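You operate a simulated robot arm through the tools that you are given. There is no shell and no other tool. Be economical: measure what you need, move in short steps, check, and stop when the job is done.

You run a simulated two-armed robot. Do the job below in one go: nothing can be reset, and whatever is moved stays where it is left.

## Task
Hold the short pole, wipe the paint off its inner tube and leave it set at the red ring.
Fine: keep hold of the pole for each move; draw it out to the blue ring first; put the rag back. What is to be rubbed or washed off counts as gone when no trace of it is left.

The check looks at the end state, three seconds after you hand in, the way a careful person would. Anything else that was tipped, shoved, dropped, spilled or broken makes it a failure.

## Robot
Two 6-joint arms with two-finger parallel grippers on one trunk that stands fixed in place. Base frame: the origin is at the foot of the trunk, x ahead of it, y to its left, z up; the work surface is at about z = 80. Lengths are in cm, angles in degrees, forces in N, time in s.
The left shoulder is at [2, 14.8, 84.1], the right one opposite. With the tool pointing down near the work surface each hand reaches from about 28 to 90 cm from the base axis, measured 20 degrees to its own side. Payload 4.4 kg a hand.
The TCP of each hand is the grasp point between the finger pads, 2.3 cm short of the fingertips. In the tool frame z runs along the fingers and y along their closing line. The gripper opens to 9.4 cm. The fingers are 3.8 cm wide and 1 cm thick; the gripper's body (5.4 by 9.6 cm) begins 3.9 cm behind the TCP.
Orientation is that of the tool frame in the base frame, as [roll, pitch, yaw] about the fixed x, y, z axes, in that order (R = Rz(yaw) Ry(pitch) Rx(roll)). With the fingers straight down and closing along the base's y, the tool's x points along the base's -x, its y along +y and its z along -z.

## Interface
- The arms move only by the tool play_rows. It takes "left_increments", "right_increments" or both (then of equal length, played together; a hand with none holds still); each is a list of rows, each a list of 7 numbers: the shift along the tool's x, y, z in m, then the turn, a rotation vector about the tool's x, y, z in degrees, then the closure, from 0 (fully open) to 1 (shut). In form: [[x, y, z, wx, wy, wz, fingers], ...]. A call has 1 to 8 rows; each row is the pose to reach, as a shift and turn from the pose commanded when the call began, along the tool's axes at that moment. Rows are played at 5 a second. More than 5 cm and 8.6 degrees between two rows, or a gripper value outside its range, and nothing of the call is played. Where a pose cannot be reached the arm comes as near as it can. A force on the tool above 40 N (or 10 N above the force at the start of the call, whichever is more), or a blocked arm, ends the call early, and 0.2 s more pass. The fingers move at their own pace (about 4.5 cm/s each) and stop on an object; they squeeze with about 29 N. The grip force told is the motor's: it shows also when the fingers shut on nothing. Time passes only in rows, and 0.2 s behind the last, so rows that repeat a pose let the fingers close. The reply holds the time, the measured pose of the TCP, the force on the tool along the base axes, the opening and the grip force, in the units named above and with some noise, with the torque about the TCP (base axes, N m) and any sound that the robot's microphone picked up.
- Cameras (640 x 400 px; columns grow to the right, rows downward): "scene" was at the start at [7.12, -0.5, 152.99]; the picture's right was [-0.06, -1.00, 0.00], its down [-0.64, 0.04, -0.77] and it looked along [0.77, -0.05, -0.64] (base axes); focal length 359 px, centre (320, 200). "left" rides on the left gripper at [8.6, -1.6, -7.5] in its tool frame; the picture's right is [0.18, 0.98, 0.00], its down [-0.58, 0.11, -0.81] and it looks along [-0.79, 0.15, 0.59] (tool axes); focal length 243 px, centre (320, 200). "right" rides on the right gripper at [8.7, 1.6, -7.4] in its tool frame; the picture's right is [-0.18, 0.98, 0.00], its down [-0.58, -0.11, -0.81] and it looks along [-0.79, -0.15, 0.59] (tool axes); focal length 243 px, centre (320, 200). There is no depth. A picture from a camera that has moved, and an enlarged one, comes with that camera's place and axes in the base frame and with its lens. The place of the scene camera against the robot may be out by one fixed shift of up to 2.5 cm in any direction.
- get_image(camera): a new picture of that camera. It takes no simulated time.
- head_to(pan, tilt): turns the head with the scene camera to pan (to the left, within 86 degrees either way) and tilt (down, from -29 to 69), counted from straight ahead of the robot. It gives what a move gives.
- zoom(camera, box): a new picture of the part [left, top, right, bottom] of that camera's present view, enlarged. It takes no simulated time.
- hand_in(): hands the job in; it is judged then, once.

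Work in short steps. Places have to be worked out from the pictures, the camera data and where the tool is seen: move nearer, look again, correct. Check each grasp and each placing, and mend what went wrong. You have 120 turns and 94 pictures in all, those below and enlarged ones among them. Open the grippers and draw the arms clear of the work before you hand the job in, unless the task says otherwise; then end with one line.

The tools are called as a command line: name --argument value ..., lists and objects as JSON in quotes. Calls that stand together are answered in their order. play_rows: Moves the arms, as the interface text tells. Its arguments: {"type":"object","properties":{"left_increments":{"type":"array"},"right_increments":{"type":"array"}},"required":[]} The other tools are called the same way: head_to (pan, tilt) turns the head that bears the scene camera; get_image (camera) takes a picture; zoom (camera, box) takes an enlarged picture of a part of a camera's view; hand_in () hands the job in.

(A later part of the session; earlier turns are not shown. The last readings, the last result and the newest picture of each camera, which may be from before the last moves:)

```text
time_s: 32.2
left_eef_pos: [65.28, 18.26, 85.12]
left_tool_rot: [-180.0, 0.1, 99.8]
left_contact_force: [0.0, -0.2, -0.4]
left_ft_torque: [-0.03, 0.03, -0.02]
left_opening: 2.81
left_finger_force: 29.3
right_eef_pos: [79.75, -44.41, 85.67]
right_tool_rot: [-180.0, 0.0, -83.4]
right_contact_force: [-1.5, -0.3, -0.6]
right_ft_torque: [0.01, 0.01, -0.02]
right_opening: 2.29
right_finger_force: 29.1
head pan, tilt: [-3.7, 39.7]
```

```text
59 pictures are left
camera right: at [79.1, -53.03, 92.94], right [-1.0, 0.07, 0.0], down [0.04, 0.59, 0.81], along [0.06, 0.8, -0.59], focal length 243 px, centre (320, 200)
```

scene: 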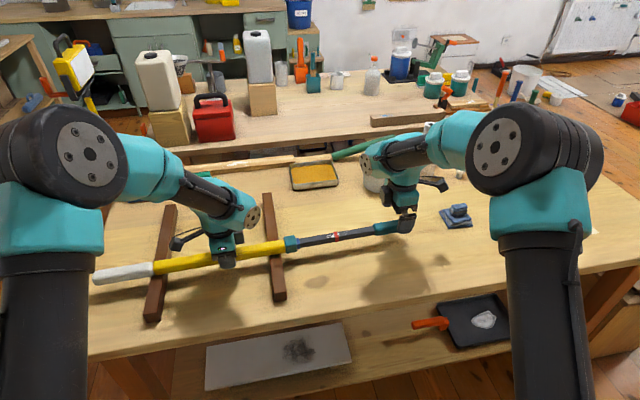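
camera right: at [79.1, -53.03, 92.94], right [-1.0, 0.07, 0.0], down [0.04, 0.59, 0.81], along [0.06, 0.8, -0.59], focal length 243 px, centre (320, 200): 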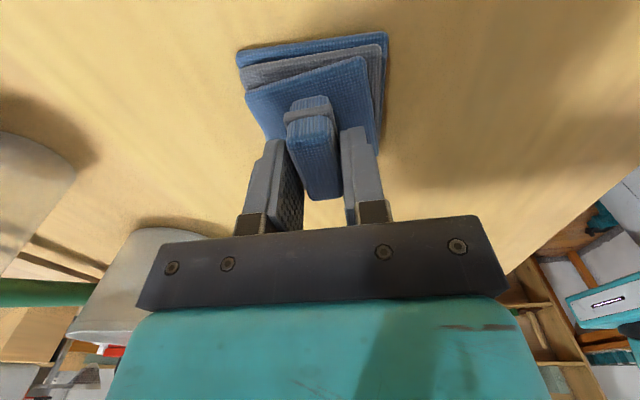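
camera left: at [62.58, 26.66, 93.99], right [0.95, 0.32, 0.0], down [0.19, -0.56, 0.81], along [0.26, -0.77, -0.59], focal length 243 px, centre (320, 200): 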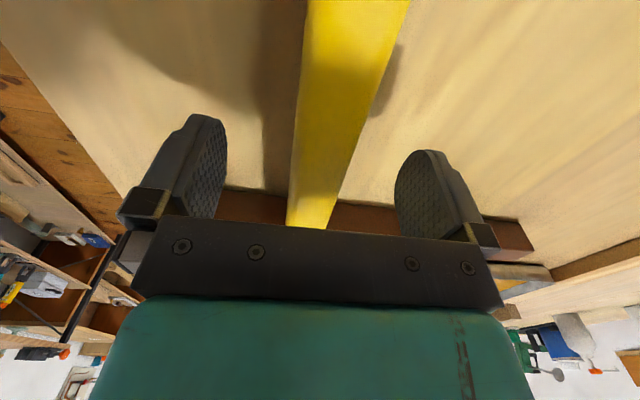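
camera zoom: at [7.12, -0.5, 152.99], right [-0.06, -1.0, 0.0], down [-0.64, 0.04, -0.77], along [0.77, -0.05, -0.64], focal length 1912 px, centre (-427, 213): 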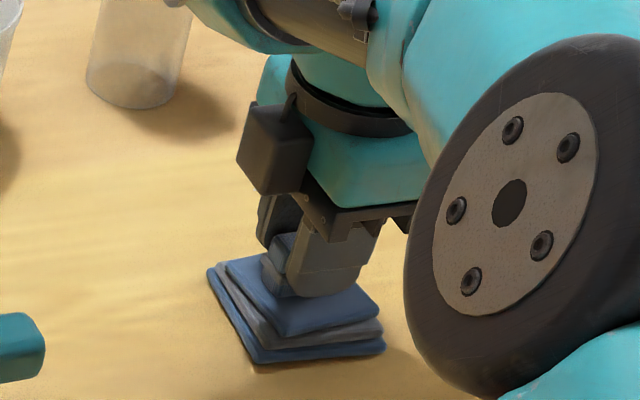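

The knob is gripped at 2.3 cm. The rag's home is TCP (79.7, -44.4, 85.67) at yaw -83.4, so its underside is about 5.7 cm below the TCP. I'll lift it and carry it towards the pole.

play_rows --right_increments '[[0, 0, -0.04, 0, 0, 0, 1], [0, 0, -0.08, 0, 0, 0, 1], [0, 0, -0.12, 0, 0, 0, 1], [-0.045, 0.008, -0.12, 0, 0, 0, 1], [-0.09, 0.016, -0.12, 0, 0, 0, 1], [-0.135, 0.024, -0.12, 0, 0, -1, 1], [-0.18, 0.032, -0.12, 0, 0, -2, 1], [-0.225, 0.04, -0.12, 0, 0, -3, 1]]'

get_image --camera "right"

get_image --camera "scene"

```text
time_s: 34.0
left_eef_pos: [65.27, 18.23, 85.06]
left_tool_rot: [-179.9, 0.1, 99.9]
left_contact_force: [1.7, 0.3, -1.5]
left_ft_torque: [-0.05, 0.01, 0.05]
left_opening: 2.81
left_finger_force: 28.9
right_eef_pos: [73.01, -22.5, 97.81]
right_tool_rot: [-180.0, -0.1, -80.4]
right_contact_force: [-0.5, -0.9, 0.2]
right_ft_torque: [0.04, 0.01, 0.0]
right_opening: 0.02
right_finger_force: 29.2
head pan, tilt: [-3.7, 39.7]
```

```text
58 pictures are left
camera right: at [72.79, -31.25, 105.17], right [-1.0, 0.02, 0.0], down [0.01, 0.59, 0.81], along [0.02, 0.81, -0.59], focal length 243 px, centre (320, 200)
```

right: 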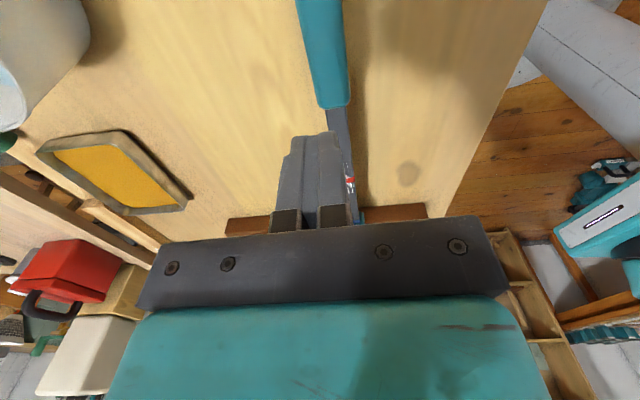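

```text
57 pictures are left
```

scene: 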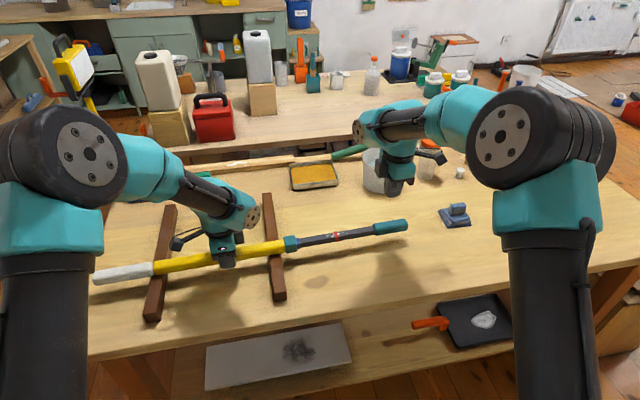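

The rag slipped out during the lift and stayed at its place. This view also puts the red ring near (69.7, -8.3). I'll open and return over the rag for a deeper grip.

play_rows --right_increments '[[0.04, -0.005, 0, 0, 0, 1, 0], [0.085, -0.01, 0, 0, 0, 2, 0], [0.13, -0.015, 0, 0, 0, 3, 0], [0.175, -0.022, 0, 0, 0, 3, 0], [0.22, -0.029, 0, 0, 0, 3, 0], [0.227, -0.0294, 0.04, 0, 0, 3, 0], [0.227, -0.0294, 0.08, 0, 0, 3, 0], [0.227, -0.0294, 0.1, 0, 0, 3, 0]]'

get_image --camera "right"

zoom --camera "scene" --box '[400, 160, 520, 235]'

```text
time_s: 35.8
left_eef_pos: [65.28, 18.23, 85.08]
left_tool_rot: [179.9, 0.1, 99.9]
left_contact_force: [0.0, 0.8, 0.2]
left_ft_torque: [-0.17, 0.04, 0.01]
left_opening: 2.81
left_finger_force: 28.9
right_eef_pos: [79.65, -44.28, 87.62]
right_tool_rot: [-180.0, 0.0, -83.4]
right_contact_force: [-0.2, -0.2, 0.4]
right_ft_torque: [-0.02, 0.01, 0.01]
right_opening: 9.41
right_finger_force: 0.1
head pan, tilt: [-3.7, 39.7]
```

```text
56 pictures are left
camera right: at [78.97, -52.88, 95.01], right [-1.0, 0.07, 0.0], down [0.04, 0.59, 0.81], along [0.06, 0.8, -0.59], focal length 243 px, centre (320, 200)
```

right: 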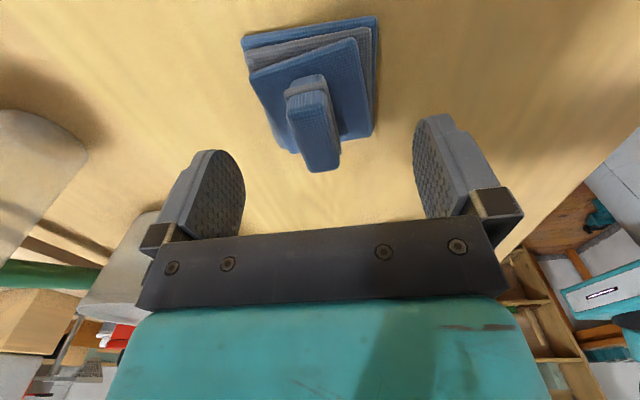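

```text
5.33 times, centred on (460, 198) of scene
camera zoom: at [7.12, -0.49, 152.99], right [-0.06, -1.0, 0.0], down [-0.64, 0.04, -0.77], along [0.77, -0.05, -0.64], focal length 1912 px, centre (-427, 213)
```

zoom: 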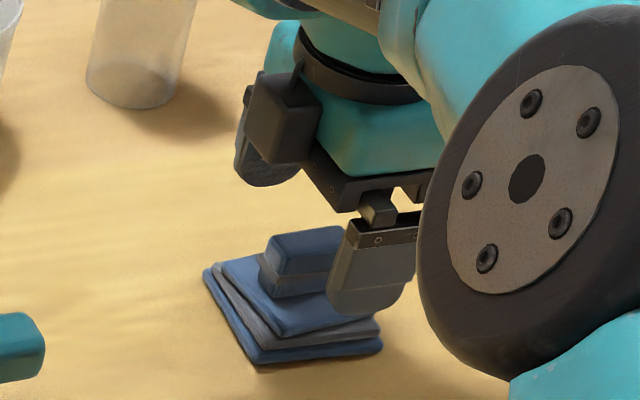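

The knob is now near (79.95, -44.5). I'll shift slightly, go down to z≈84.85 and close on it more deeply.

play_rows --right_increments '[[0.001, -0.002, 0.014, 0, 0, 0, 0], [0.001, -0.002, 0.0275, 0, 0, 0, 0], [0.001, -0.002, 0.0275, 0, 0, 0, 0.5], [0.001, -0.002, 0.0275, 0, 0, 0, 1], [0.001, -0.002, 0.0275, 0, 0, 0, 1], [0.001, -0.002, 0.0275, 0, 0, 0, 1], [0.001, -0.002, 0.0275, 0, 0, 0, 1], [0.001, -0.002, 0.0275, 0, 0, 0, 1]]'

play_rows --right_increments '[[0, 0, -0.015, 0, 0, 0, 1], [0, 0, -0.03, 0, 0, 0, 1], [0, 0, -0.03, 0, 0, 0, 1]]'

zoom --camera "scene" --box '[400, 160, 520, 235]'

```text
time_s: 37.6
left_eef_pos: [65.28, 18.29, 85.07]
left_tool_rot: [-179.9, 0.0, 99.9]
left_contact_force: [-0.7, -0.4, 0.1]
left_ft_torque: [0.0, 0.04, -0.02]
left_opening: 2.81
left_finger_force: 29.3
right_eef_pos: [80.08, -44.38, 84.84]
right_tool_rot: [-180.0, 0.1, -83.3]
right_contact_force: [0.4, -0.7, -0.2]
right_ft_torque: [-0.02, -0.03, 0.02]
right_opening: 2.57
right_finger_force: 29.0
head pan, tilt: [-3.7, 39.7]
```

```text
time_s: 38.4
left_eef_pos: [65.18, 18.19, 85.01]
left_tool_rot: [-179.9, 0.1, 99.9]
left_contact_force: [-1.7, -0.6, 0.1]
left_ft_torque: [-0.06, 0.04, -0.04]
left_opening: 2.78
left_finger_force: 29.2
right_eef_pos: [79.95, -44.39, 87.91]
right_tool_rot: [-179.8, -0.1, -83.4]
right_contact_force: [0.2, 0.7, -1.0]
right_ft_torque: [-0.01, 0.0, 0.0]
right_opening: 2.57
right_finger_force: 29.1
head pan, tilt: [-3.7, 39.7]
```

```text
5.33 times, centred on (460, 198) of scene
camera zoom: at [7.12, -0.5, 152.99], right [-0.06, -1.0, 0.0], down [-0.64, 0.04, -0.77], along [0.77, -0.05, -0.64], focal length 1912 px, centre (-427, 213)
```

zoom: 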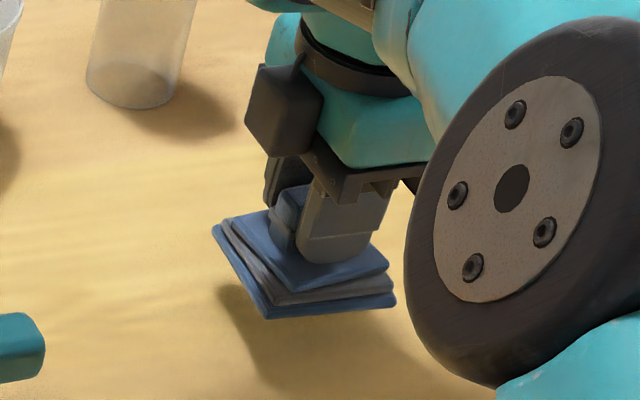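

The rag is held and lifted, with its underside 4.85 cm below the TCP. I'm carrying it towards the pole.

play_rows --right_increments '[[0, 0, -0.04, 0, 0, 0, 1], [-0.02, 0.004, -0.08, 0, 0, 0, 1], [-0.065, 0.012, -0.08, 0, 0, 0, 1], [-0.11, 0.02, -0.08, 0, 0, 0, 1], [-0.155, 0.028, -0.08, 0, 0, -1, 1], [-0.2, 0.036, -0.08, 0, 0, -2, 1], [-0.245, 0.042, -0.08, 0, 0, -3, 1], [-0.29, 0.048, -0.08, 0, 0, -3.4, 1]]'

get_image --camera "right"

```text
time_s: 40.2
left_eef_pos: [65.26, 18.2, 85.17]
left_tool_rot: [-180.0, 0.2, 99.9]
left_contact_force: [0.6, 0.6, -1.0]
left_ft_torque: [-0.09, 0.0, 0.08]
left_opening: 2.8
left_finger_force: 29.0
right_eef_pos: [72.05, -16.51, 95.73]
right_tool_rot: [-180.0, 0.1, -80.1]
right_contact_force: [0.2, -0.5, -1.8]
right_ft_torque: [0.04, 0.04, 0.04]
right_opening: 2.54
right_finger_force: 28.9
head pan, tilt: [-3.7, 39.7]
```

```text
53 pictures are left
camera right: at [71.9, -25.2, 103.08], right [-1.0, 0.01, 0.0], down [0.01, 0.59, 0.81], along [0.01, 0.81, -0.59], focal length 243 px, centre (320, 200)
```

right: 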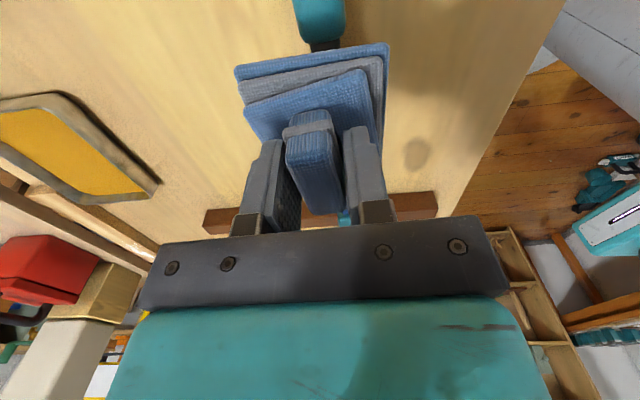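

The rag hangs level under the hand, and the grip starts at y≈-18.5. I'll move over the ring, come down to just above the tube and check clearance from the scene.

play_rows --right_increments '[[-0.04, 0.004, 0, 0, 0, 0, 1], [-0.078, 0.008, 0, 0, 0, 0, 1], [-0.078, 0.008, 0.02, 0, 0, 0, 1], [-0.078, 0.008, 0.037, 0, 0, 0, 1], [-0.078, 0.008, 0.037, 0, 0, 0, 1]]'

zoom --camera "scene" --box '[260, 180, 420, 280]'

get_image --camera "right"

```text
time_s: 41.4
left_eef_pos: [65.32, 18.22, 85.01]
left_tool_rot: [-179.9, 0.1, 99.9]
left_contact_force: [0.3, -0.6, 0.6]
left_ft_torque: [-0.21, -0.01, -0.03]
left_opening: 2.78
left_finger_force: 28.9
right_eef_pos: [69.76, -8.74, 92.14]
right_tool_rot: [-179.9, 0.0, -80.0]
right_contact_force: [0.9, -0.3, -0.5]
right_ft_torque: [-0.01, -0.02, 0.02]
right_opening: 2.58
right_finger_force: 29.3
head pan, tilt: [-3.7, 39.7]
```

```text
4.00 times, centred on (340, 230) of scene
camera zoom: at [7.12, -0.5, 152.99], right [-0.06, -1.0, 0.0], down [-0.64, 0.04, -0.77], along [0.77, -0.05, -0.64], focal length 1434 px, centre (240, 80)
```

zoom: 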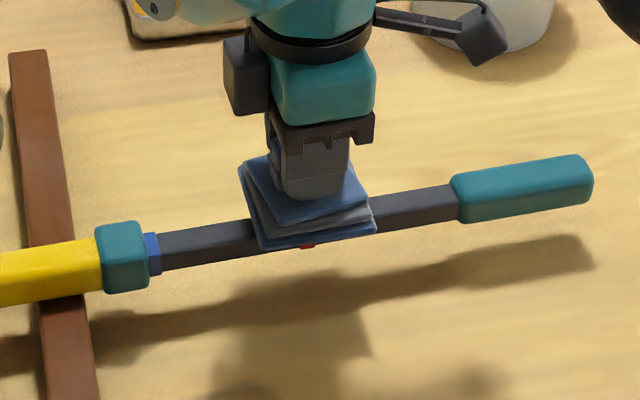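

```text
51 pictures are left
camera right: at [69.65, -17.33, 99.48], right [-1.0, 0.01, 0.0], down [0.01, 0.59, 0.81], along [0.01, 0.81, -0.59], focal length 243 px, centre (320, 200)
```

right: 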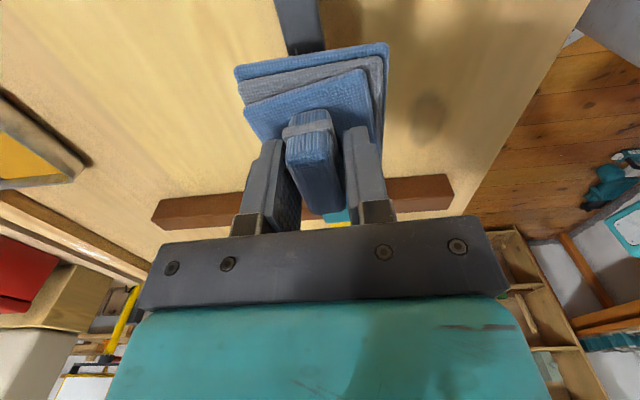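

The rag is centred over the red ring. I'll lower it in small steps until contact shows in the force.

play_rows --right_increments '[[0, 0, 0.004, 0, 0, 0, 1], [0, 0, 0.007, 0, 0, 0, 1], [0, 0, 0.01, 0, 0, 0, 1]]'

```text
time_s: 42.2
left_eef_pos: [65.34, 18.23, 84.99]
left_tool_rot: [-179.9, 0.2, 99.9]
left_contact_force: [-0.2, -1.3, -0.1]
left_ft_torque: [-0.18, -0.02, -0.02]
left_opening: 2.78
left_finger_force: 29.4
right_eef_pos: [69.73, -8.67, 91.04]
right_tool_rot: [-179.9, 0.0, -80.0]
right_contact_force: [1.0, 0.5, -0.7]
right_ft_torque: [0.03, 0.02, -0.02]
right_opening: 2.55
right_finger_force: 29.4
head pan, tilt: [-3.7, 39.7]
```

There's no contact at z 91.0, so I'll go on another 8 mm.

play_rows --right_increments '[[0, 0, 0.003, 0, 0, 0, 1], [0, 0, 0.006, 0, 0, 0, 1], [0, 0, 0.008, 0, 0, 0, 1]]'

```text
time_s: 43.0
left_eef_pos: [65.24, 18.26, 85.09]
left_tool_rot: [180.0, 0.1, 99.9]
left_contact_force: [-0.4, -0.7, 5.7]
left_ft_torque: [0.97, 0.21, 0.11]
left_opening: 2.79
left_finger_force: 28.3
right_eef_pos: [69.75, -8.53, 90.47]
right_tool_rot: [-179.7, 0.0, -79.9]
right_contact_force: [0.0, -0.9, 18.9]
right_ft_torque: [0.76, 0.14, -0.02]
right_opening: 2.55
right_finger_force: 29.4
head pan, tilt: [-3.7, 39.7]
```

Contact is at TCP z≈90.5 with 19 N. I'll back off 1 mm and stroke along the tube, ±3.5 cm around the ring.

play_rows --right_increments '[[0.01, 0, -0.001, 0, 0, 0, 1], [0.025, 0, -0.001, 0, 0, 0, 1], [0.04, 0, -0.001, 0, 0, 0, 1], [0.02, 0, -0.001, 0, 0, 0, 1], [0, 0, -0.001, 0, 0, 0, 1], [-0.02, 0, -0.001, 0, 0, 0, 1], [-0.035, 0, -0.001, 0, 0, 0, 1], [0, 0, -0.001, 0, 0, 0, 1]]'

zoom --camera "scene" --box '[260, 180, 420, 280]'

```text
time_s: 44.8
left_eef_pos: [65.28, 18.17, 85.11]
left_tool_rot: [179.9, 0.0, 99.8]
left_contact_force: [3.9, -0.8, 24.2]
left_ft_torque: [0.33, -0.04, -0.14]
left_opening: 2.8
left_finger_force: 28.9
right_eef_pos: [69.69, -8.26, 90.39]
right_tool_rot: [-179.7, 0.0, -80.0]
right_contact_force: [5.2, 1.9, 29.4]
right_ft_torque: [0.35, -0.14, -0.12]
right_opening: 2.54
right_finger_force: 29.4
head pan, tilt: [-3.7, 39.7]
```

```text
4.00 times, centred on (340, 230) of scene
camera zoom: at [7.04, -0.49, 152.99], right [-0.06, -1.0, 0.0], down [-0.64, 0.04, -0.77], along [0.77, -0.05, -0.64], focal length 1434 px, centre (240, 80)
```

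zoom: 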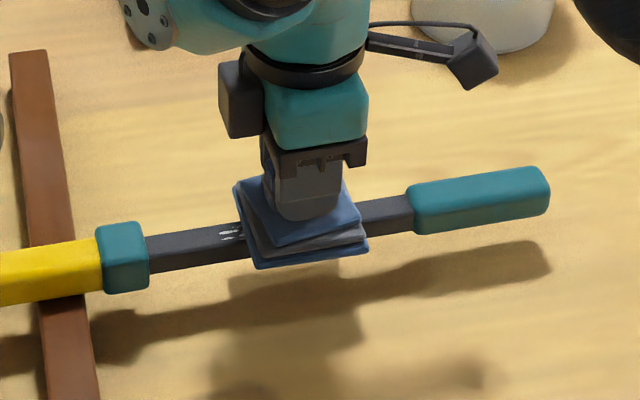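

Pressing too hard dragged the inner tube about 3 cm inwards, and some paint still shows left of the rag. I'll lift, shift inwards 2.5 cm, press more lightly and stroke outward only, since that just draws the tube back towards its stop.

play_rows --right_increments '[[0, 0, -0.01, 0, 0, 0, 1], [-0.025, 0, -0.01, 0, 0, 0, 1], [-0.025, 0, -0.004, 0, 0, 0, 1], [-0.025, 0, -0.0018, 0, 0, 0, 1]]'

zoom --camera "scene" --box '[260, 180, 420, 280]'

```text
time_s: 45.8
left_eef_pos: [65.15, 18.33, 85.05]
left_tool_rot: [-180.0, 0.1, 99.8]
left_contact_force: [-1.3, 0.1, -1.7]
left_ft_torque: [1.02, 0.18, 0.41]
left_opening: 2.77
left_finger_force: 28.9
right_eef_pos: [69.33, -6.13, 90.7]
right_tool_rot: [-179.9, 0.0, -79.9]
right_contact_force: [-2.6, 0.5, 5.1]
right_ft_torque: [-0.3, 0.02, -0.08]
right_opening: 2.56
right_finger_force: 28.6
head pan, tilt: [-3.7, 39.7]
```

```text
4.00 times, centred on (340, 230) of scene
camera zoom: at [7.11, -0.49, 152.99], right [-0.06, -1.0, 0.0], down [-0.64, 0.04, -0.77], along [0.77, -0.05, -0.64], focal length 1434 px, centre (240, 80)
```

zoom: 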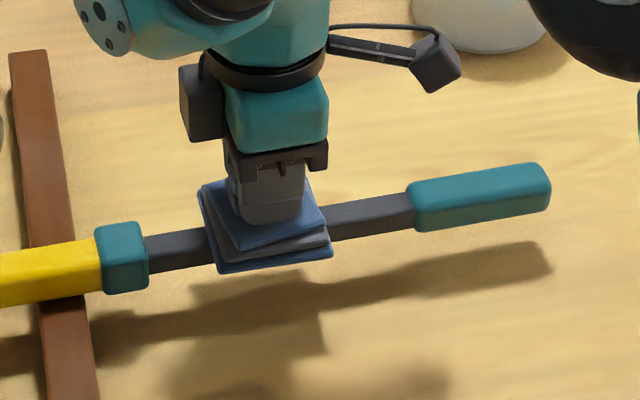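

There's about 5 N contact, and the paint outside the ring already looks gone. I'll stroke outward 3.5 cm, then lift and look.

play_rows --right_increments '[[0.01, 0, 0.0003, 0, 0, 0, 1], [0.02, 0, 0.0003, 0, 0, 0, 1], [0.03, 0, 0.0003, 0, 0, 0, 1], [0.037, 0, 0.0003, 0, 0, 0, 1], [0.037, 0, -0.02, 0, 0, 0, 1], [0.05, 0, -0.05, 0, 0, 0, 1]]'

zoom --camera "scene" --box '[260, 180, 420, 280]'

```text
time_s: 47.2
left_eef_pos: [65.27, 18.22, 84.99]
left_tool_rot: [-179.9, 0.1, 99.8]
left_contact_force: [0.3, -0.8, -3.4]
left_ft_torque: [0.05, 0.04, 0.03]
left_opening: 2.8
left_finger_force: 29.1
right_eef_pos: [69.96, -11.03, 95.52]
right_tool_rot: [-179.9, 0.0, -80.0]
right_contact_force: [1.0, -0.1, -0.5]
right_ft_torque: [-0.04, 0.0, 0.0]
right_opening: 2.54
right_finger_force: 29.0
head pan, tilt: [-3.7, 39.7]
```

```text
4.00 times, centred on (340, 230) of scene
camera zoom: at [7.14, -0.49, 152.99], right [-0.06, -1.0, 0.0], down [-0.64, 0.04, -0.77], along [0.77, -0.05, -0.64], focal length 1434 px, centre (240, 80)
```

zoom: 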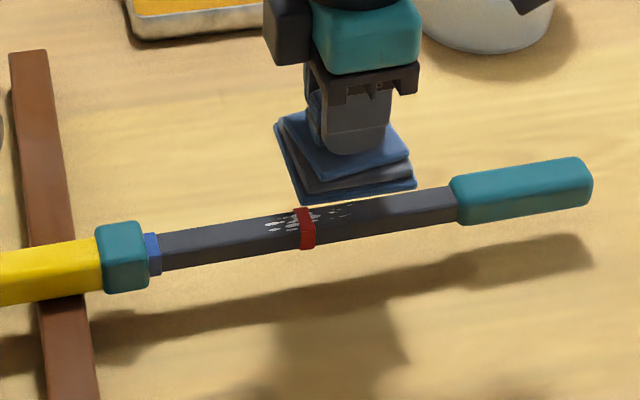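

The outward stroke drew the tube back to the blue ring, and the paint is fainter but still there on both sides of the ring. Rubbing across the tube won't slide it, so I'll place the rag just outside the ring and come down.

play_rows --right_increments '[[0.0154, -0.003, 0.02, 0, 0, 0, 1], [0.0154, -0.003, 0.045, 0, 0, 0, 1], [0.0154, -0.003, 0.05, 0, 0, 0, 1], [0.0154, -0.003, 0.052, 0, 0, 0, 1]]'

zoom --camera "scene" --box '[260, 180, 420, 280]'

```text
time_s: 48.2
left_eef_pos: [65.21, 18.27, 84.97]
left_tool_rot: [180.0, 0.1, 100.0]
left_contact_force: [0.3, -1.6, 0.8]
left_ft_torque: [1.02, 0.22, 0.2]
left_opening: 2.77
left_finger_force: 29.1
right_eef_pos: [70.59, -12.48, 90.48]
right_tool_rot: [-179.8, 0.1, -80.1]
right_contact_force: [-1.5, 0.4, 9.3]
right_ft_torque: [0.35, 0.08, 0.0]
right_opening: 2.56
right_finger_force: 28.2
head pan, tilt: [-3.7, 39.7]
```

```text
4.00 times, centred on (340, 230) of scene
camera zoom: at [7.1, -0.5, 152.99], right [-0.06, -1.0, 0.0], down [-0.64, 0.04, -0.77], along [0.77, -0.05, -0.64], focal length 1434 px, centre (240, 80)
```

zoom: 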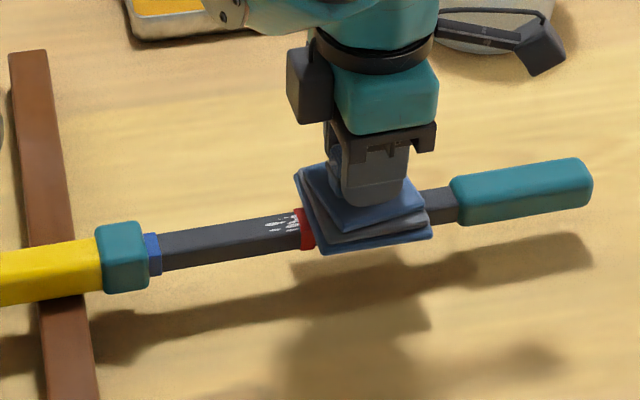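

Contact is 9 N with the rag just outside the ring. I'll rub across the tube ±1.2 cm.

play_rows --right_increments '[[0, 0.012, 0, 0, 0, 0, 1], [0, -0.012, 0, 0, 0, 0, 1], [0, 0.012, 0, 0, 0, 0, 1], [0, -0.012, 0, 0, 0, 0, 1], [0, 0.012, 0, 0, 0, 0, 1], [0, -0.012, 0, 0, 0, 0, 1], [0, 0, 0, 0, 0, 0, 1], [0, 0, -0.04, 0, 0, 0, 1]]'

zoom --camera "scene" --box '[280, 200, 380, 262]'

```text
time_s: 50.0
left_eef_pos: [65.27, 18.23, 85.04]
left_tool_rot: [-180.0, 0.1, 99.9]
left_contact_force: [0.1, -0.8, -2.4]
left_ft_torque: [-0.03, 0.0, 0.02]
left_opening: 2.78
left_finger_force: 29.3
right_eef_pos: [70.49, -12.48, 94.09]
right_tool_rot: [179.9, 0.0, -79.9]
right_contact_force: [-0.1, -0.5, 0.0]
right_ft_torque: [-0.02, -0.01, 0.01]
right_opening: 2.55
right_finger_force: 28.9
head pan, tilt: [-3.7, 39.7]
```

```text
6.40 times, centred on (330, 231) of scene
camera zoom: at [7.13, -0.5, 152.99], right [-0.06, -1.0, 0.0], down [-0.64, 0.04, -0.77], along [0.77, -0.05, -0.64], focal length 2295 px, centre (256, 2)
```

zoom: 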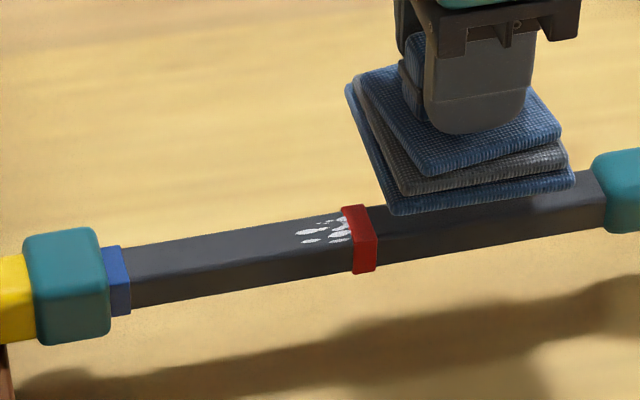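

The outer half is clean and the paint remains only inside the ring. I'll move the rag 8.7 cm inwards and lower it there.

play_rows --right_increments '[[-0.045, 0, 0, 0, 0, 0, 1], [-0.087, 0, 0, 0, 0, 0, 1], [-0.087, 0, 0.03, 0, 0, 0, 1], [-0.087, 0, 0.037, 0, 0, 0, 1]]'

zoom --camera "scene" --box '[260, 180, 420, 280]'

```text
time_s: 51.0
left_eef_pos: [65.22, 18.23, 84.96]
left_tool_rot: [-179.9, 0.1, 99.9]
left_contact_force: [0.0, -0.7, -5.7]
left_ft_torque: [0.78, 0.16, 0.27]
left_opening: 2.77
left_finger_force: 29.4
right_eef_pos: [69.35, -4.13, 90.82]
right_tool_rot: [179.9, 0.1, -79.9]
right_contact_force: [-0.7, 0.5, 1.8]
right_ft_torque: [-0.1, 0.03, -0.06]
right_opening: 2.54
right_finger_force: 28.6
head pan, tilt: [-3.7, 39.7]
```

```text
4.00 times, centred on (340, 230) of scene
camera zoom: at [7.12, -0.5, 152.99], right [-0.06, -1.0, 0.0], down [-0.64, 0.04, -0.77], along [0.77, -0.05, -0.64], focal length 1434 px, centre (240, 80)
```

zoom: 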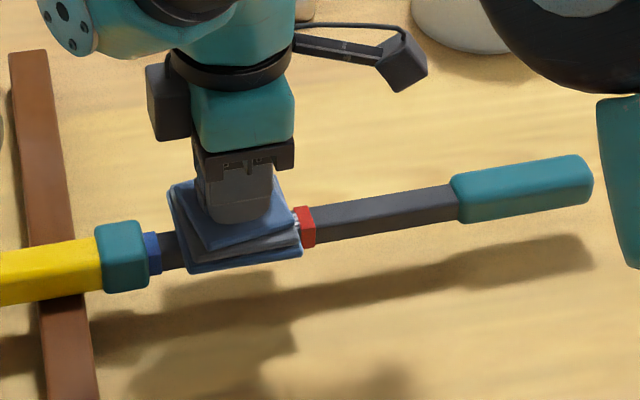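

The rag sits just inside the ring with light contact. I'll shift 4 mm towards the ring, press about 1.5 mm and rub across.

play_rows --right_increments '[[0.004, 0.012, 0.0015, 0, 0, 0, 1], [0.004, -0.012, 0.0015, 0, 0, 0, 1], [0.004, 0.012, 0.0015, 0, 0, 0, 1], [0.004, -0.012, 0.0015, 0, 0, 0, 1], [0.004, 0.012, 0.0015, 0, 0, 0, 1], [0.004, -0.012, 0.0015, 0, 0, 0, 1], [0.004, 0, 0.0015, 0, 0, 0, 1], [0.004, 0, -0.04, 0, 0, 0, 1]]'

zoom --camera "scene" --box '[280, 200, 380, 262]'

```text
time_s: 52.8
left_eef_pos: [65.2, 18.27, 85.0]
left_tool_rot: [179.9, 0.1, 99.9]
left_contact_force: [-0.2, 0.5, 3.6]
left_ft_torque: [-0.67, -0.13, -0.07]
left_opening: 2.78
left_finger_force: 29.2
right_eef_pos: [69.19, -4.43, 94.5]
right_tool_rot: [180.0, 0.0, -79.9]
right_contact_force: [-0.3, -0.9, -1.6]
right_ft_torque: [-0.01, 0.0, -0.03]
right_opening: 2.55
right_finger_force: 28.8
head pan, tilt: [-3.7, 39.7]
```

```text
6.40 times, centred on (330, 231) of scene
camera zoom: at [7.13, -0.49, 152.99], right [-0.06, -1.0, 0.0], down [-0.64, 0.04, -0.77], along [0.77, -0.05, -0.64], focal length 2295 px, centre (256, 2)
```

zoom: 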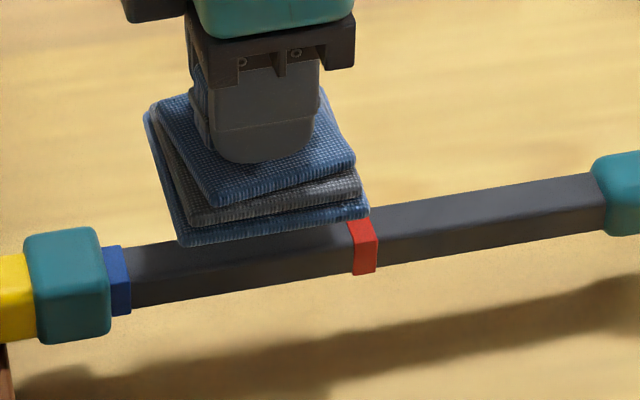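

The visible tube looks clean. I'll lift the rag away outwards and inspect from both cameras.

play_rows --right_increments '[[0, 0, -0.03, 0, 0, 0, 1], [0.045, 0, -0.03, 0, 0, 0, 1], [0.09, 0, -0.03, 0, 0, 0, 1], [0.13, -0.02, -0.03, 0, 0, 0, 1], [0.16, -0.06, -0.03, 0, 0, 0, 1], [0.16, -0.1, -0.03, 0, 0, 0, 1], [0.16, -0.1, -0.03, 0, 0, 0, 1]]'

zoom --camera "scene" --box '[285, 205, 385, 267]'

zoom --camera "right" --box '[280, 60, 520, 230]'

get_image --camera "left"

```text
time_s: 54.4
left_eef_pos: [65.19, 18.26, 85.03]
left_tool_rot: [180.0, 0.1, 99.9]
left_contact_force: [-1.0, 0.0, 1.1]
left_ft_torque: [-0.34, -0.06, -0.17]
left_opening: 2.79
left_finger_force: 28.8
right_eef_pos: [81.81, -18.43, 97.84]
right_tool_rot: [180.0, 0.0, -80.1]
right_contact_force: [0.1, 0.0, -0.9]
right_ft_torque: [0.01, -0.03, 0.01]
right_opening: 2.53
right_finger_force: 28.4
head pan, tilt: [-3.7, 39.7]
```

```text
6.40 times, centred on (335, 236) of scene
camera zoom: at [7.12, -0.5, 152.99], right [-0.06, -1.0, 0.0], down [-0.64, 0.04, -0.77], along [0.77, -0.05, -0.64], focal length 2295 px, centre (224, -30)
```

zoom: 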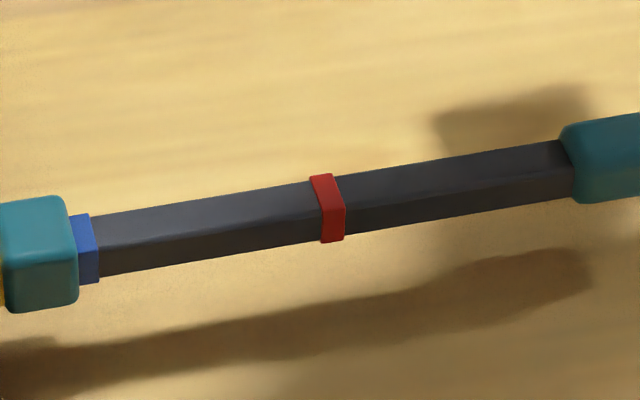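

```text
2.35 times, centred on (400, 145) of right
camera zoom: at [81.67, -27.13, 105.14], right [-1.0, 0.01, 0.0], down [0.01, 0.59, 0.81], along [0.01, 0.81, -0.59], focal length 571 px, centre (132, 329)
```

zoom: 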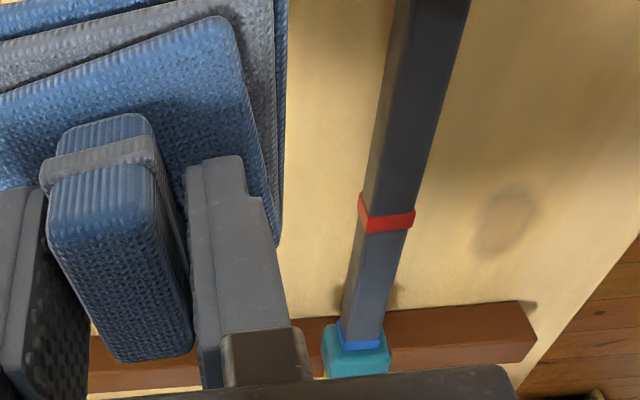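

```text
41 pictures are left
camera left: at [62.26, 26.48, 92.48], right [0.94, 0.35, 0.0], down [0.21, -0.55, 0.81], along [0.28, -0.76, -0.59], focal length 243 px, centre (320, 200)
```

left: 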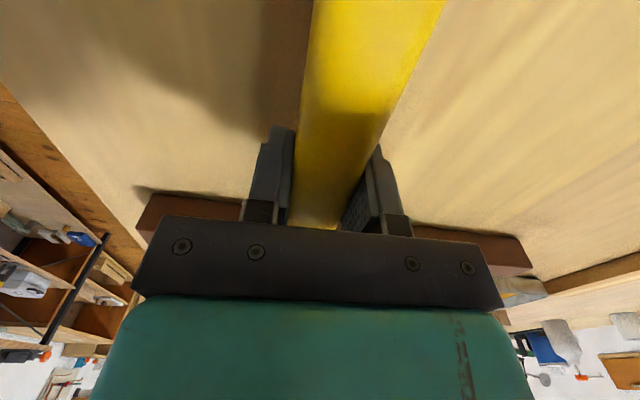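

No trace is left on the top or on either side. Next I put the rag back where it was, at TCP (80.0, -44.4, 84.85).

play_rows --right_increments '[[0.04, 0.01, 0, 0, 0, 0, 1], [0.08, 0.02, 0, 0, 0, 1, 1], [0.12, 0.03, 0, 0, 0, 2, 1], [0.16, 0.04, 0, 0, 0, 3, 1], [0.2, 0.05, 0, 0, 0, 3.3, 1], [0.235, 0.06, 0, 0, 0, 3.3, 1], [0.253, 0.0624, 0.03, 0, 0, 3.3, 1], [0.253, 0.0624, 0.07, 0, 0, 3.3, 1]]'

```text
time_s: 56.2
left_eef_pos: [65.3, 18.19, 85.05]
left_tool_rot: [179.9, 0.0, 99.9]
left_contact_force: [-1.4, 0.0, -1.8]
left_ft_torque: [0.15, 0.03, 0.01]
left_opening: 2.79
left_finger_force: 29.3
right_eef_pos: [80.31, -44.35, 90.81]
right_tool_rot: [-179.9, -0.1, -83.3]
right_contact_force: [0.0, -0.1, -0.1]
right_ft_torque: [0.0, 0.0, 0.0]
right_opening: 2.51
right_finger_force: 29.8
head pan, tilt: [-3.7, 39.7]
```

I'm above its place. I'll lower to z≈84.9 with a small correction towards the rag's original spot.

play_rows --right_increments '[[0, 0.005, 0.03, 0, 0, 0, 1], [0, 0.005, 0.05, 0, 0, 0, 1], [0, 0.005, 0.056, 0, 0, 0, 1], [0, 0.005, 0.059, 0, 0, 0, 1]]'

zoom --camera "scene" --box '[400, 160, 520, 235]'

```text
time_s: 57.2
left_eef_pos: [65.29, 18.16, 85.09]
left_tool_rot: [180.0, 0.1, 99.8]
left_contact_force: [0.6, 0.6, -2.9]
left_ft_torque: [0.13, 0.02, 0.01]
left_opening: 2.78
left_finger_force: 28.9
right_eef_pos: [79.89, -44.38, 84.91]
right_tool_rot: [-179.9, -0.1, -83.3]
right_contact_force: [-0.1, 1.0, 5.4]
right_ft_torque: [-0.16, -0.13, 0.0]
right_opening: 2.52
right_finger_force: 29.1
head pan, tilt: [-3.7, 39.7]
```

```text
5.33 times, centred on (460, 198) of scene
camera zoom: at [7.12, -0.49, 152.99], right [-0.06, -1.0, 0.0], down [-0.64, 0.04, -0.77], along [0.77, -0.05, -0.64], focal length 1912 px, centre (-427, 213)
```

zoom: 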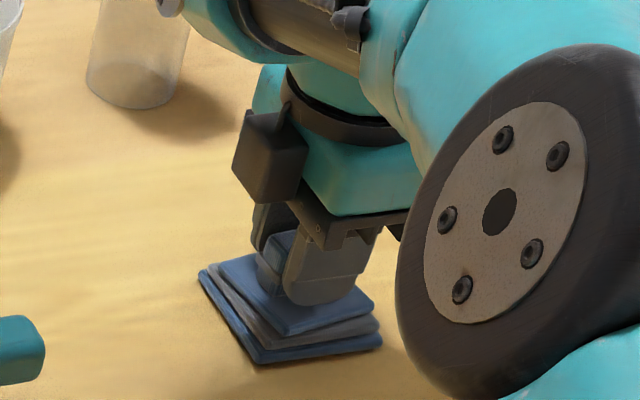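

The rag is resting on the table (5 N) within about half a centimetre of its starting spot. I'll open and rise.

play_rows --right_increments '[[0, 0, 0, 0, 0, 0, 0.5], [0, 0, 0, 0, 0, 0, 0], [0, 0, 0, 0, 0, 0, 0], [0, 0, 0, 0, 0, 0, 0], [0, 0, -0.03, 0, 0, 0, 0], [0, 0, -0.07, 0, 0, 0, 0], [0, 0, -0.11, 0, 0, 0, 0]]'

zoom --camera "scene" --box '[400, 160, 520, 235]'

```text
time_s: 58.8
left_eef_pos: [65.28, 18.3, 85.04]
left_tool_rot: [179.9, 0.1, 99.9]
left_contact_force: [0.7, 0.4, -3.5]
left_ft_torque: [0.16, 0.02, -0.03]
left_opening: 2.78
left_finger_force: 29.4
right_eef_pos: [80.27, -44.38, 95.84]
right_tool_rot: [180.0, 0.0, -83.2]
right_contact_force: [0.3, 0.0, -0.7]
right_ft_torque: [0.05, 0.06, 0.01]
right_opening: 9.39
right_finger_force: 0.2
head pan, tilt: [-3.7, 39.7]
```

```text
5.33 times, centred on (460, 198) of scene
camera zoom: at [7.15, -0.51, 152.99], right [-0.06, -1.0, 0.0], down [-0.64, 0.04, -0.77], along [0.77, -0.05, -0.64], focal length 1912 px, centre (-427, 213)
```

zoom: 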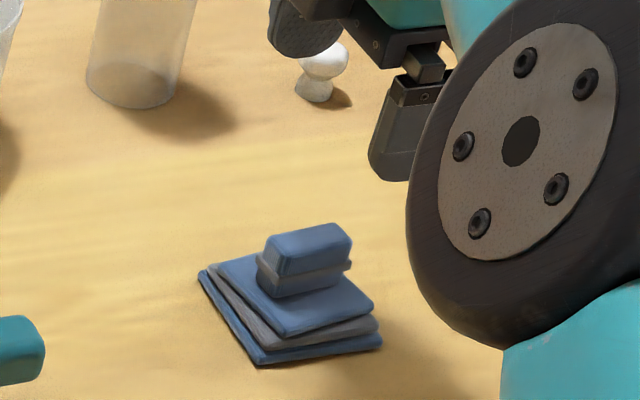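

The rag is back on the table. I'm moving the right hand over the grip, about (72.1, -22.5), and will check before descending.

play_rows --right_increments '[[-0.045, 0.01, 0, 0, 0, 0, 0], [-0.09, 0.02, 0, 0, 0, -1, 0], [-0.135, 0.03, 0, 0, 0, -2, 0], [-0.18, 0.042, 0, 0, 0, -3, 0], [-0.22, 0.054, 0, 0, 0, -3, 0], [-0.227, 0.0556, 0.02, 0, 0, -3, 0], [-0.227, 0.0556, 0.05, 0, 0, -3, 0], [-0.227, 0.0556, 0.05, 0, 0, -3, 0]]'

get_image --camera "right"

```text
time_s: 60.6
left_eef_pos: [65.24, 18.37, 85.05]
left_tool_rot: [-180.0, 0.1, 99.9]
left_contact_force: [0.4, 0.0, -3.3]
left_ft_torque: [0.12, 0.03, 0.0]
left_opening: 2.79
left_finger_force: 29.2
right_eef_pos: [71.46, -22.23, 90.68]
right_tool_rot: [-180.0, 0.0, -80.3]
right_contact_force: [0.2, -0.1, 0.4]
right_ft_torque: [0.02, 0.02, -0.03]
right_opening: 9.39
right_finger_force: 0.0
head pan, tilt: [-3.7, 39.7]
```

```text
38 pictures are left
camera right: at [71.28, -30.95, 98.11], right [-1.0, 0.02, 0.0], down [0.01, 0.59, 0.81], along [0.01, 0.81, -0.59], focal length 243 px, centre (320, 200)
```

right: 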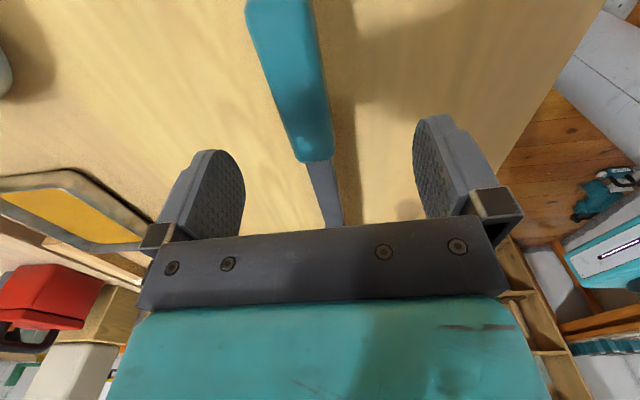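

The grip centre is at x≈72.2 here, so I'll shift +0.75 cm, descend to z 85.1 and close.

play_rows --right_increments '[[0, -0.0075, 0.01, 0, 0, 0, 0], [0, -0.0075, 0.03, 0, 0, 0, 0], [0, -0.0075, 0.056, 0, 0, 0, 0], [0, -0.0075, 0.056, 0, 0, 0, 0.5], [0, -0.0075, 0.056, 0, 0, 0, 1], [0, -0.0075, 0.056, 0, 0, 0, 1], [0, -0.0075, 0.056, 0, 0, 0, 1], [0, -0.0075, 0.056, 0, 0, 0, 1]]'

zoom --camera "scene" --box '[260, 180, 420, 280]'

```text
time_s: 62.4
left_eef_pos: [65.28, 18.23, 84.99]
left_tool_rot: [180.0, 0.0, 99.9]
left_contact_force: [2.6, -0.1, -3.8]
left_ft_torque: [0.32, 0.07, 0.47]
left_opening: 2.78
left_finger_force: 29.3
right_eef_pos: [72.38, -22.33, 85.25]
right_tool_rot: [-180.0, 0.0, -80.3]
right_contact_force: [-2.6, -1.3, 0.4]
right_ft_torque: [0.07, -0.01, 0.49]
right_opening: 2.98
right_finger_force: 29.5
head pan, tilt: [-3.7, 39.7]
```

```text
4.00 times, centred on (340, 230) of scene
camera zoom: at [7.13, -0.5, 152.99], right [-0.06, -1.0, 0.0], down [-0.64, 0.04, -0.77], along [0.77, -0.05, -0.64], focal length 1434 px, centre (240, 80)
```

zoom: 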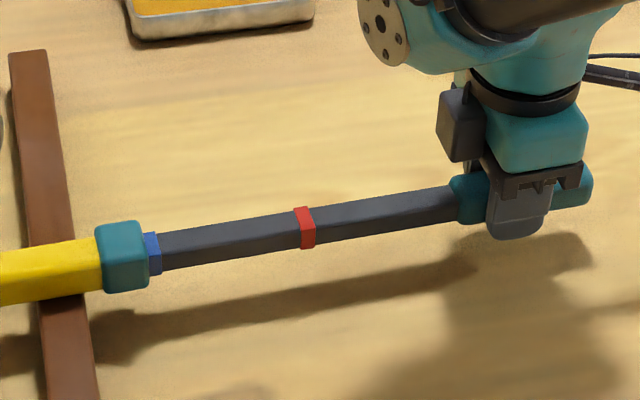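

The grip is held with low side force, and the ring is about 9.5–10 cm from the collar. I'll push in 8 cm steadily.

play_rows --right_increments '[[-0.01, 0, 0, 0, 0, 0, 1], [-0.02, 0, 0, 0, 0, 0, 1], [-0.03, 0, 0, 0, 0, 0, 1], [-0.04, 0, 0, 0, 0, 0, 1], [-0.05, 0, 0, 0, 0, 0, 1], [-0.06, 0, 0, 0, 0, 0, 1], [-0.07, 0, 0, 0, 0, 0, 1], [-0.08, 0, 0, 0, 0, 0, 1]]'

zoom --camera "scene" --box '[260, 200, 340, 250]'

```text
time_s: 64.2
left_eef_pos: [65.39, 18.17, 85.1]
left_tool_rot: [179.9, 0.2, 99.8]
left_contact_force: [-4.4, 0.2, 2.9]
left_ft_torque: [-0.92, -0.07, -1.19]
left_opening: 2.78
left_finger_force: 29.1
right_eef_pos: [70.87, -14.51, 85.37]
right_tool_rot: [180.0, -0.1, -80.3]
right_contact_force: [3.7, 0.0, -2.7]
right_ft_torque: [-0.94, -0.18, -0.18]
right_opening: 2.95
right_finger_force: 28.8
head pan, tilt: [-3.7, 39.7]
```

```text
8.00 times, centred on (300, 225) of scene
camera zoom: at [7.13, -0.5, 152.99], right [-0.06, -1.0, 0.0], down [-0.64, 0.04, -0.77], along [0.77, -0.05, -0.64], focal length 2869 px, centre (480, 0)
```

zoom: 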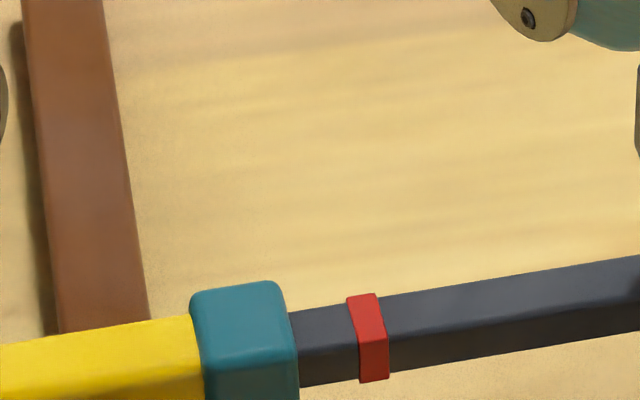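

The ring is about 1.9–2.0 cm from the collar face, and the paint is indeed gone. I'll push 1.6 cm more and check.

play_rows --right_increments '[[-0.008, -0.0005, 0, 0, 0, 0, 1], [-0.013, -0.0005, 0, 0, 0, 0, 1], [-0.016, -0.0005, 0, 0, 0, 0, 1], [-0.016, -0.0005, 0, 0, 0, 0, 1]]'

zoom --camera "scene" --box '[260, 210, 340, 260]'

```text
time_s: 65.2
left_eef_pos: [65.24, 18.29, 85.0]
left_tool_rot: [180.0, 0.1, 99.9]
left_contact_force: [0.8, -2.5, -5.6]
left_ft_torque: [0.65, 0.02, -0.17]
left_opening: 2.81
left_finger_force: 29.0
right_eef_pos: [70.58, -12.99, 85.28]
right_tool_rot: [-179.9, -0.1, -80.2]
right_contact_force: [0.1, 1.5, 2.3]
right_ft_torque: [0.3, 0.17, 0.23]
right_opening: 2.94
right_finger_force: 29.4
head pan, tilt: [-3.7, 39.7]
```

```text
8.00 times, centred on (300, 235) of scene
camera zoom: at [7.13, -0.49, 152.99], right [-0.06, -1.0, 0.0], down [-0.64, 0.04, -0.77], along [0.77, -0.05, -0.64], focal length 2869 px, centre (480, -80)
```

zoom: 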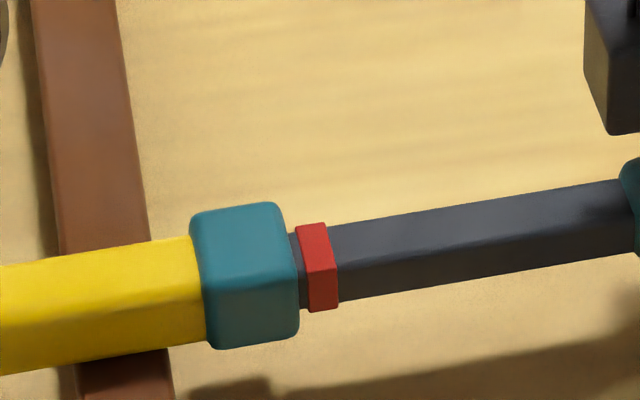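

The ring is about 3 mm short of the collar mouth. I'll push 3 mm more so it sits flush.

play_rows --right_increments '[[-0.002, 0, 0, 0, 0, 0, 1], [-0.0033, 0, 0, 0, 0, 0, 1], [-0.0033, 0, 0, 0, 0, 0, 1]]'

zoom --camera "scene" --box '[280, 220, 328, 250]'

```text
time_s: 66.0
left_eef_pos: [65.23, 18.14, 85.01]
left_tool_rot: [-180.0, 0.1, 99.9]
left_contact_force: [0.9, -3.5, -8.4]
left_ft_torque: [0.93, 0.18, -0.18]
left_opening: 2.81
left_finger_force: 29.4
right_eef_pos: [70.59, -12.49, 85.29]
right_tool_rot: [-179.9, -0.1, -80.3]
right_contact_force: [-1.6, 3.6, 6.2]
right_ft_torque: [0.93, 0.2, 0.15]
right_opening: 2.96
right_finger_force: 29.2
head pan, tilt: [-3.7, 39.7]
```

```text
13.33 times, centred on (304, 235) of scene
camera zoom: at [7.12, -0.49, 152.99], right [-0.06, -1.0, 0.0], down [-0.64, 0.04, -0.77], along [0.77, -0.05, -0.64], focal length 4781 px, centre (533, -267)
```

zoom: 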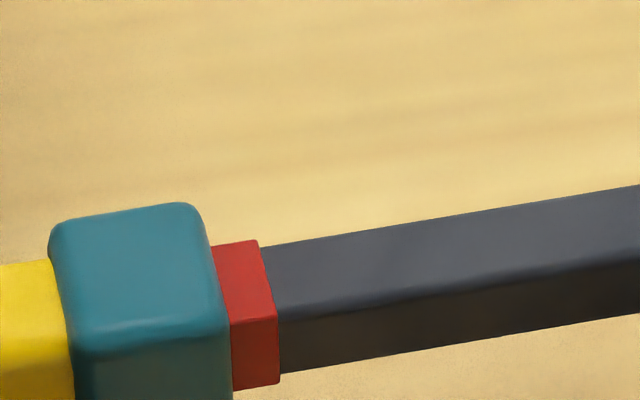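

The red ring is flush with the collar mouth. I'll open the right hand and lift straight up.

play_rows --right_increments '[[0, 0, 0, 0, 0, 0, 0.5], [0, 0, 0, 0, 0, 0, 0], [0, 0, 0, 0, 0, 0, 0], [0, 0, 0, 0, 0, 0, 0], [0, 0, -0.03, 0, 0, 0, 0], [0, 0, -0.07, 0, 0, 0, 0], [0, 0, -0.11, 0, 0, 0, 0], [0, 0, -0.15, 0, 0, 0, 0]]'

zoom --camera "scene" --box '[200, 180, 392, 300]'

```text
time_s: 67.8
left_eef_pos: [65.29, 18.34, 85.08]
left_tool_rot: [180.0, 0.1, 100.0]
left_contact_force: [0.2, -0.6, -2.5]
left_ft_torque: [0.1, 0.03, 0.02]
left_opening: 2.76
left_finger_force: 29.1
right_eef_pos: [70.69, -12.65, 99.97]
right_tool_rot: [180.0, -0.1, -80.2]
right_contact_force: [0.1, 0.5, -0.4]
right_ft_torque: [0.01, 0.0, 0.01]
right_opening: 9.36
right_finger_force: 0.0
head pan, tilt: [-3.7, 39.7]
```

```text
3.33 times, centred on (296, 240) of scene
camera zoom: at [7.16, -0.5, 152.99], right [-0.06, -1.0, 0.0], down [-0.64, 0.04, -0.77], along [0.77, -0.05, -0.64], focal length 1195 px, centre (400, 67)
```

zoom: 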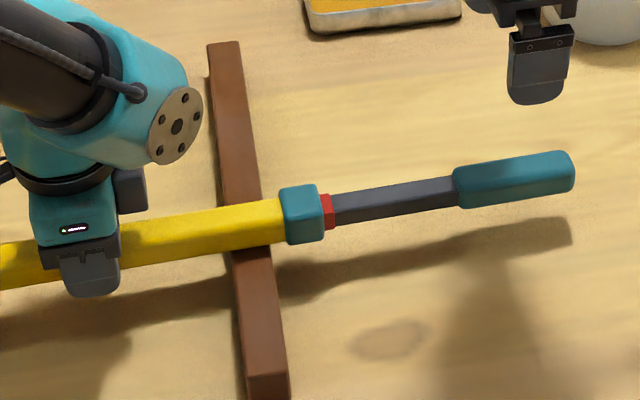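

The setting held after release. Now I open the left hand and rise straight up, leaving the pole on its rests.

play_rows --left_increments '[[0, 0, 0, 0, 0, 0, 0.6], [0, 0, 0, 0, 0, 0, 0.3], [0, 0, 0, 0, 0, 0, 0], [0, 0, 0, 0, 0, 0, 0], [0, 0, 0, 0, 0, 0, 0], [0, 0, -0.03, 0, 0, 0, 0], [0, 0, -0.07, 0, 0, 0, 0], [0, 0, -0.11, 0, 0, 0, 0]]'

get_image --camera "scene"

zoom --camera "scene" --box '[260, 200, 388, 280]'

```text
time_s: 69.6
left_eef_pos: [65.25, 18.46, 95.76]
left_tool_rot: [180.0, 0.2, 99.9]
left_contact_force: [0.6, 0.3, -0.1]
left_ft_torque: [0.02, 0.02, -0.02]
left_opening: 9.42
left_finger_force: 0.2
right_eef_pos: [70.69, -12.68, 99.92]
right_tool_rot: [180.0, 0.0, -80.3]
right_contact_force: [0.3, -0.7, 0.2]
right_ft_torque: [0.0, 0.02, 0.04]
right_opening: 9.41
right_finger_force: 0.1
head pan, tilt: [-3.7, 39.7]
```

```text
32 pictures are left
```

scene: 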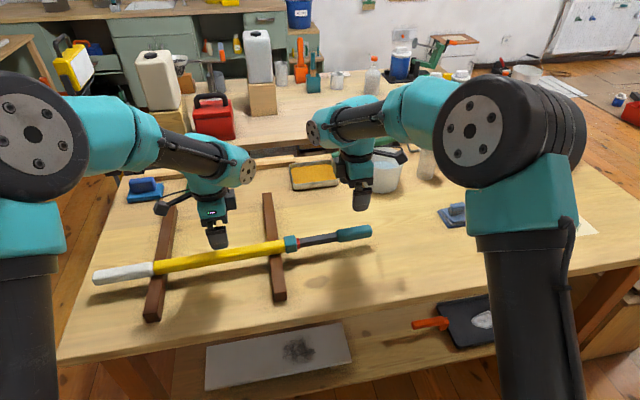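

```text
5.00 times, centred on (324, 240) of scene
camera zoom: at [7.15, -0.5, 152.99], right [-0.06, -1.0, 0.0], down [-0.64, 0.04, -0.77], along [0.77, -0.05, -0.64], focal length 1793 px, centre (300, 0)
```

zoom: 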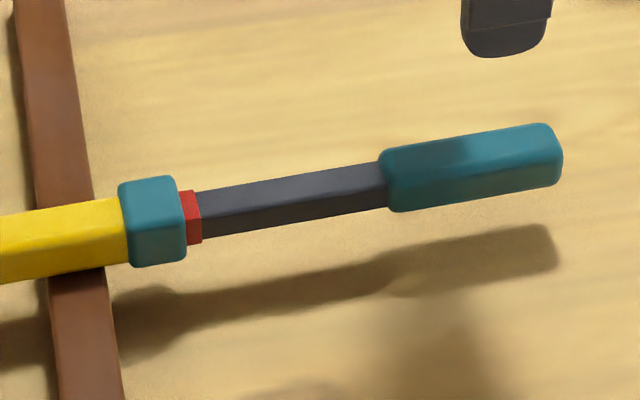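

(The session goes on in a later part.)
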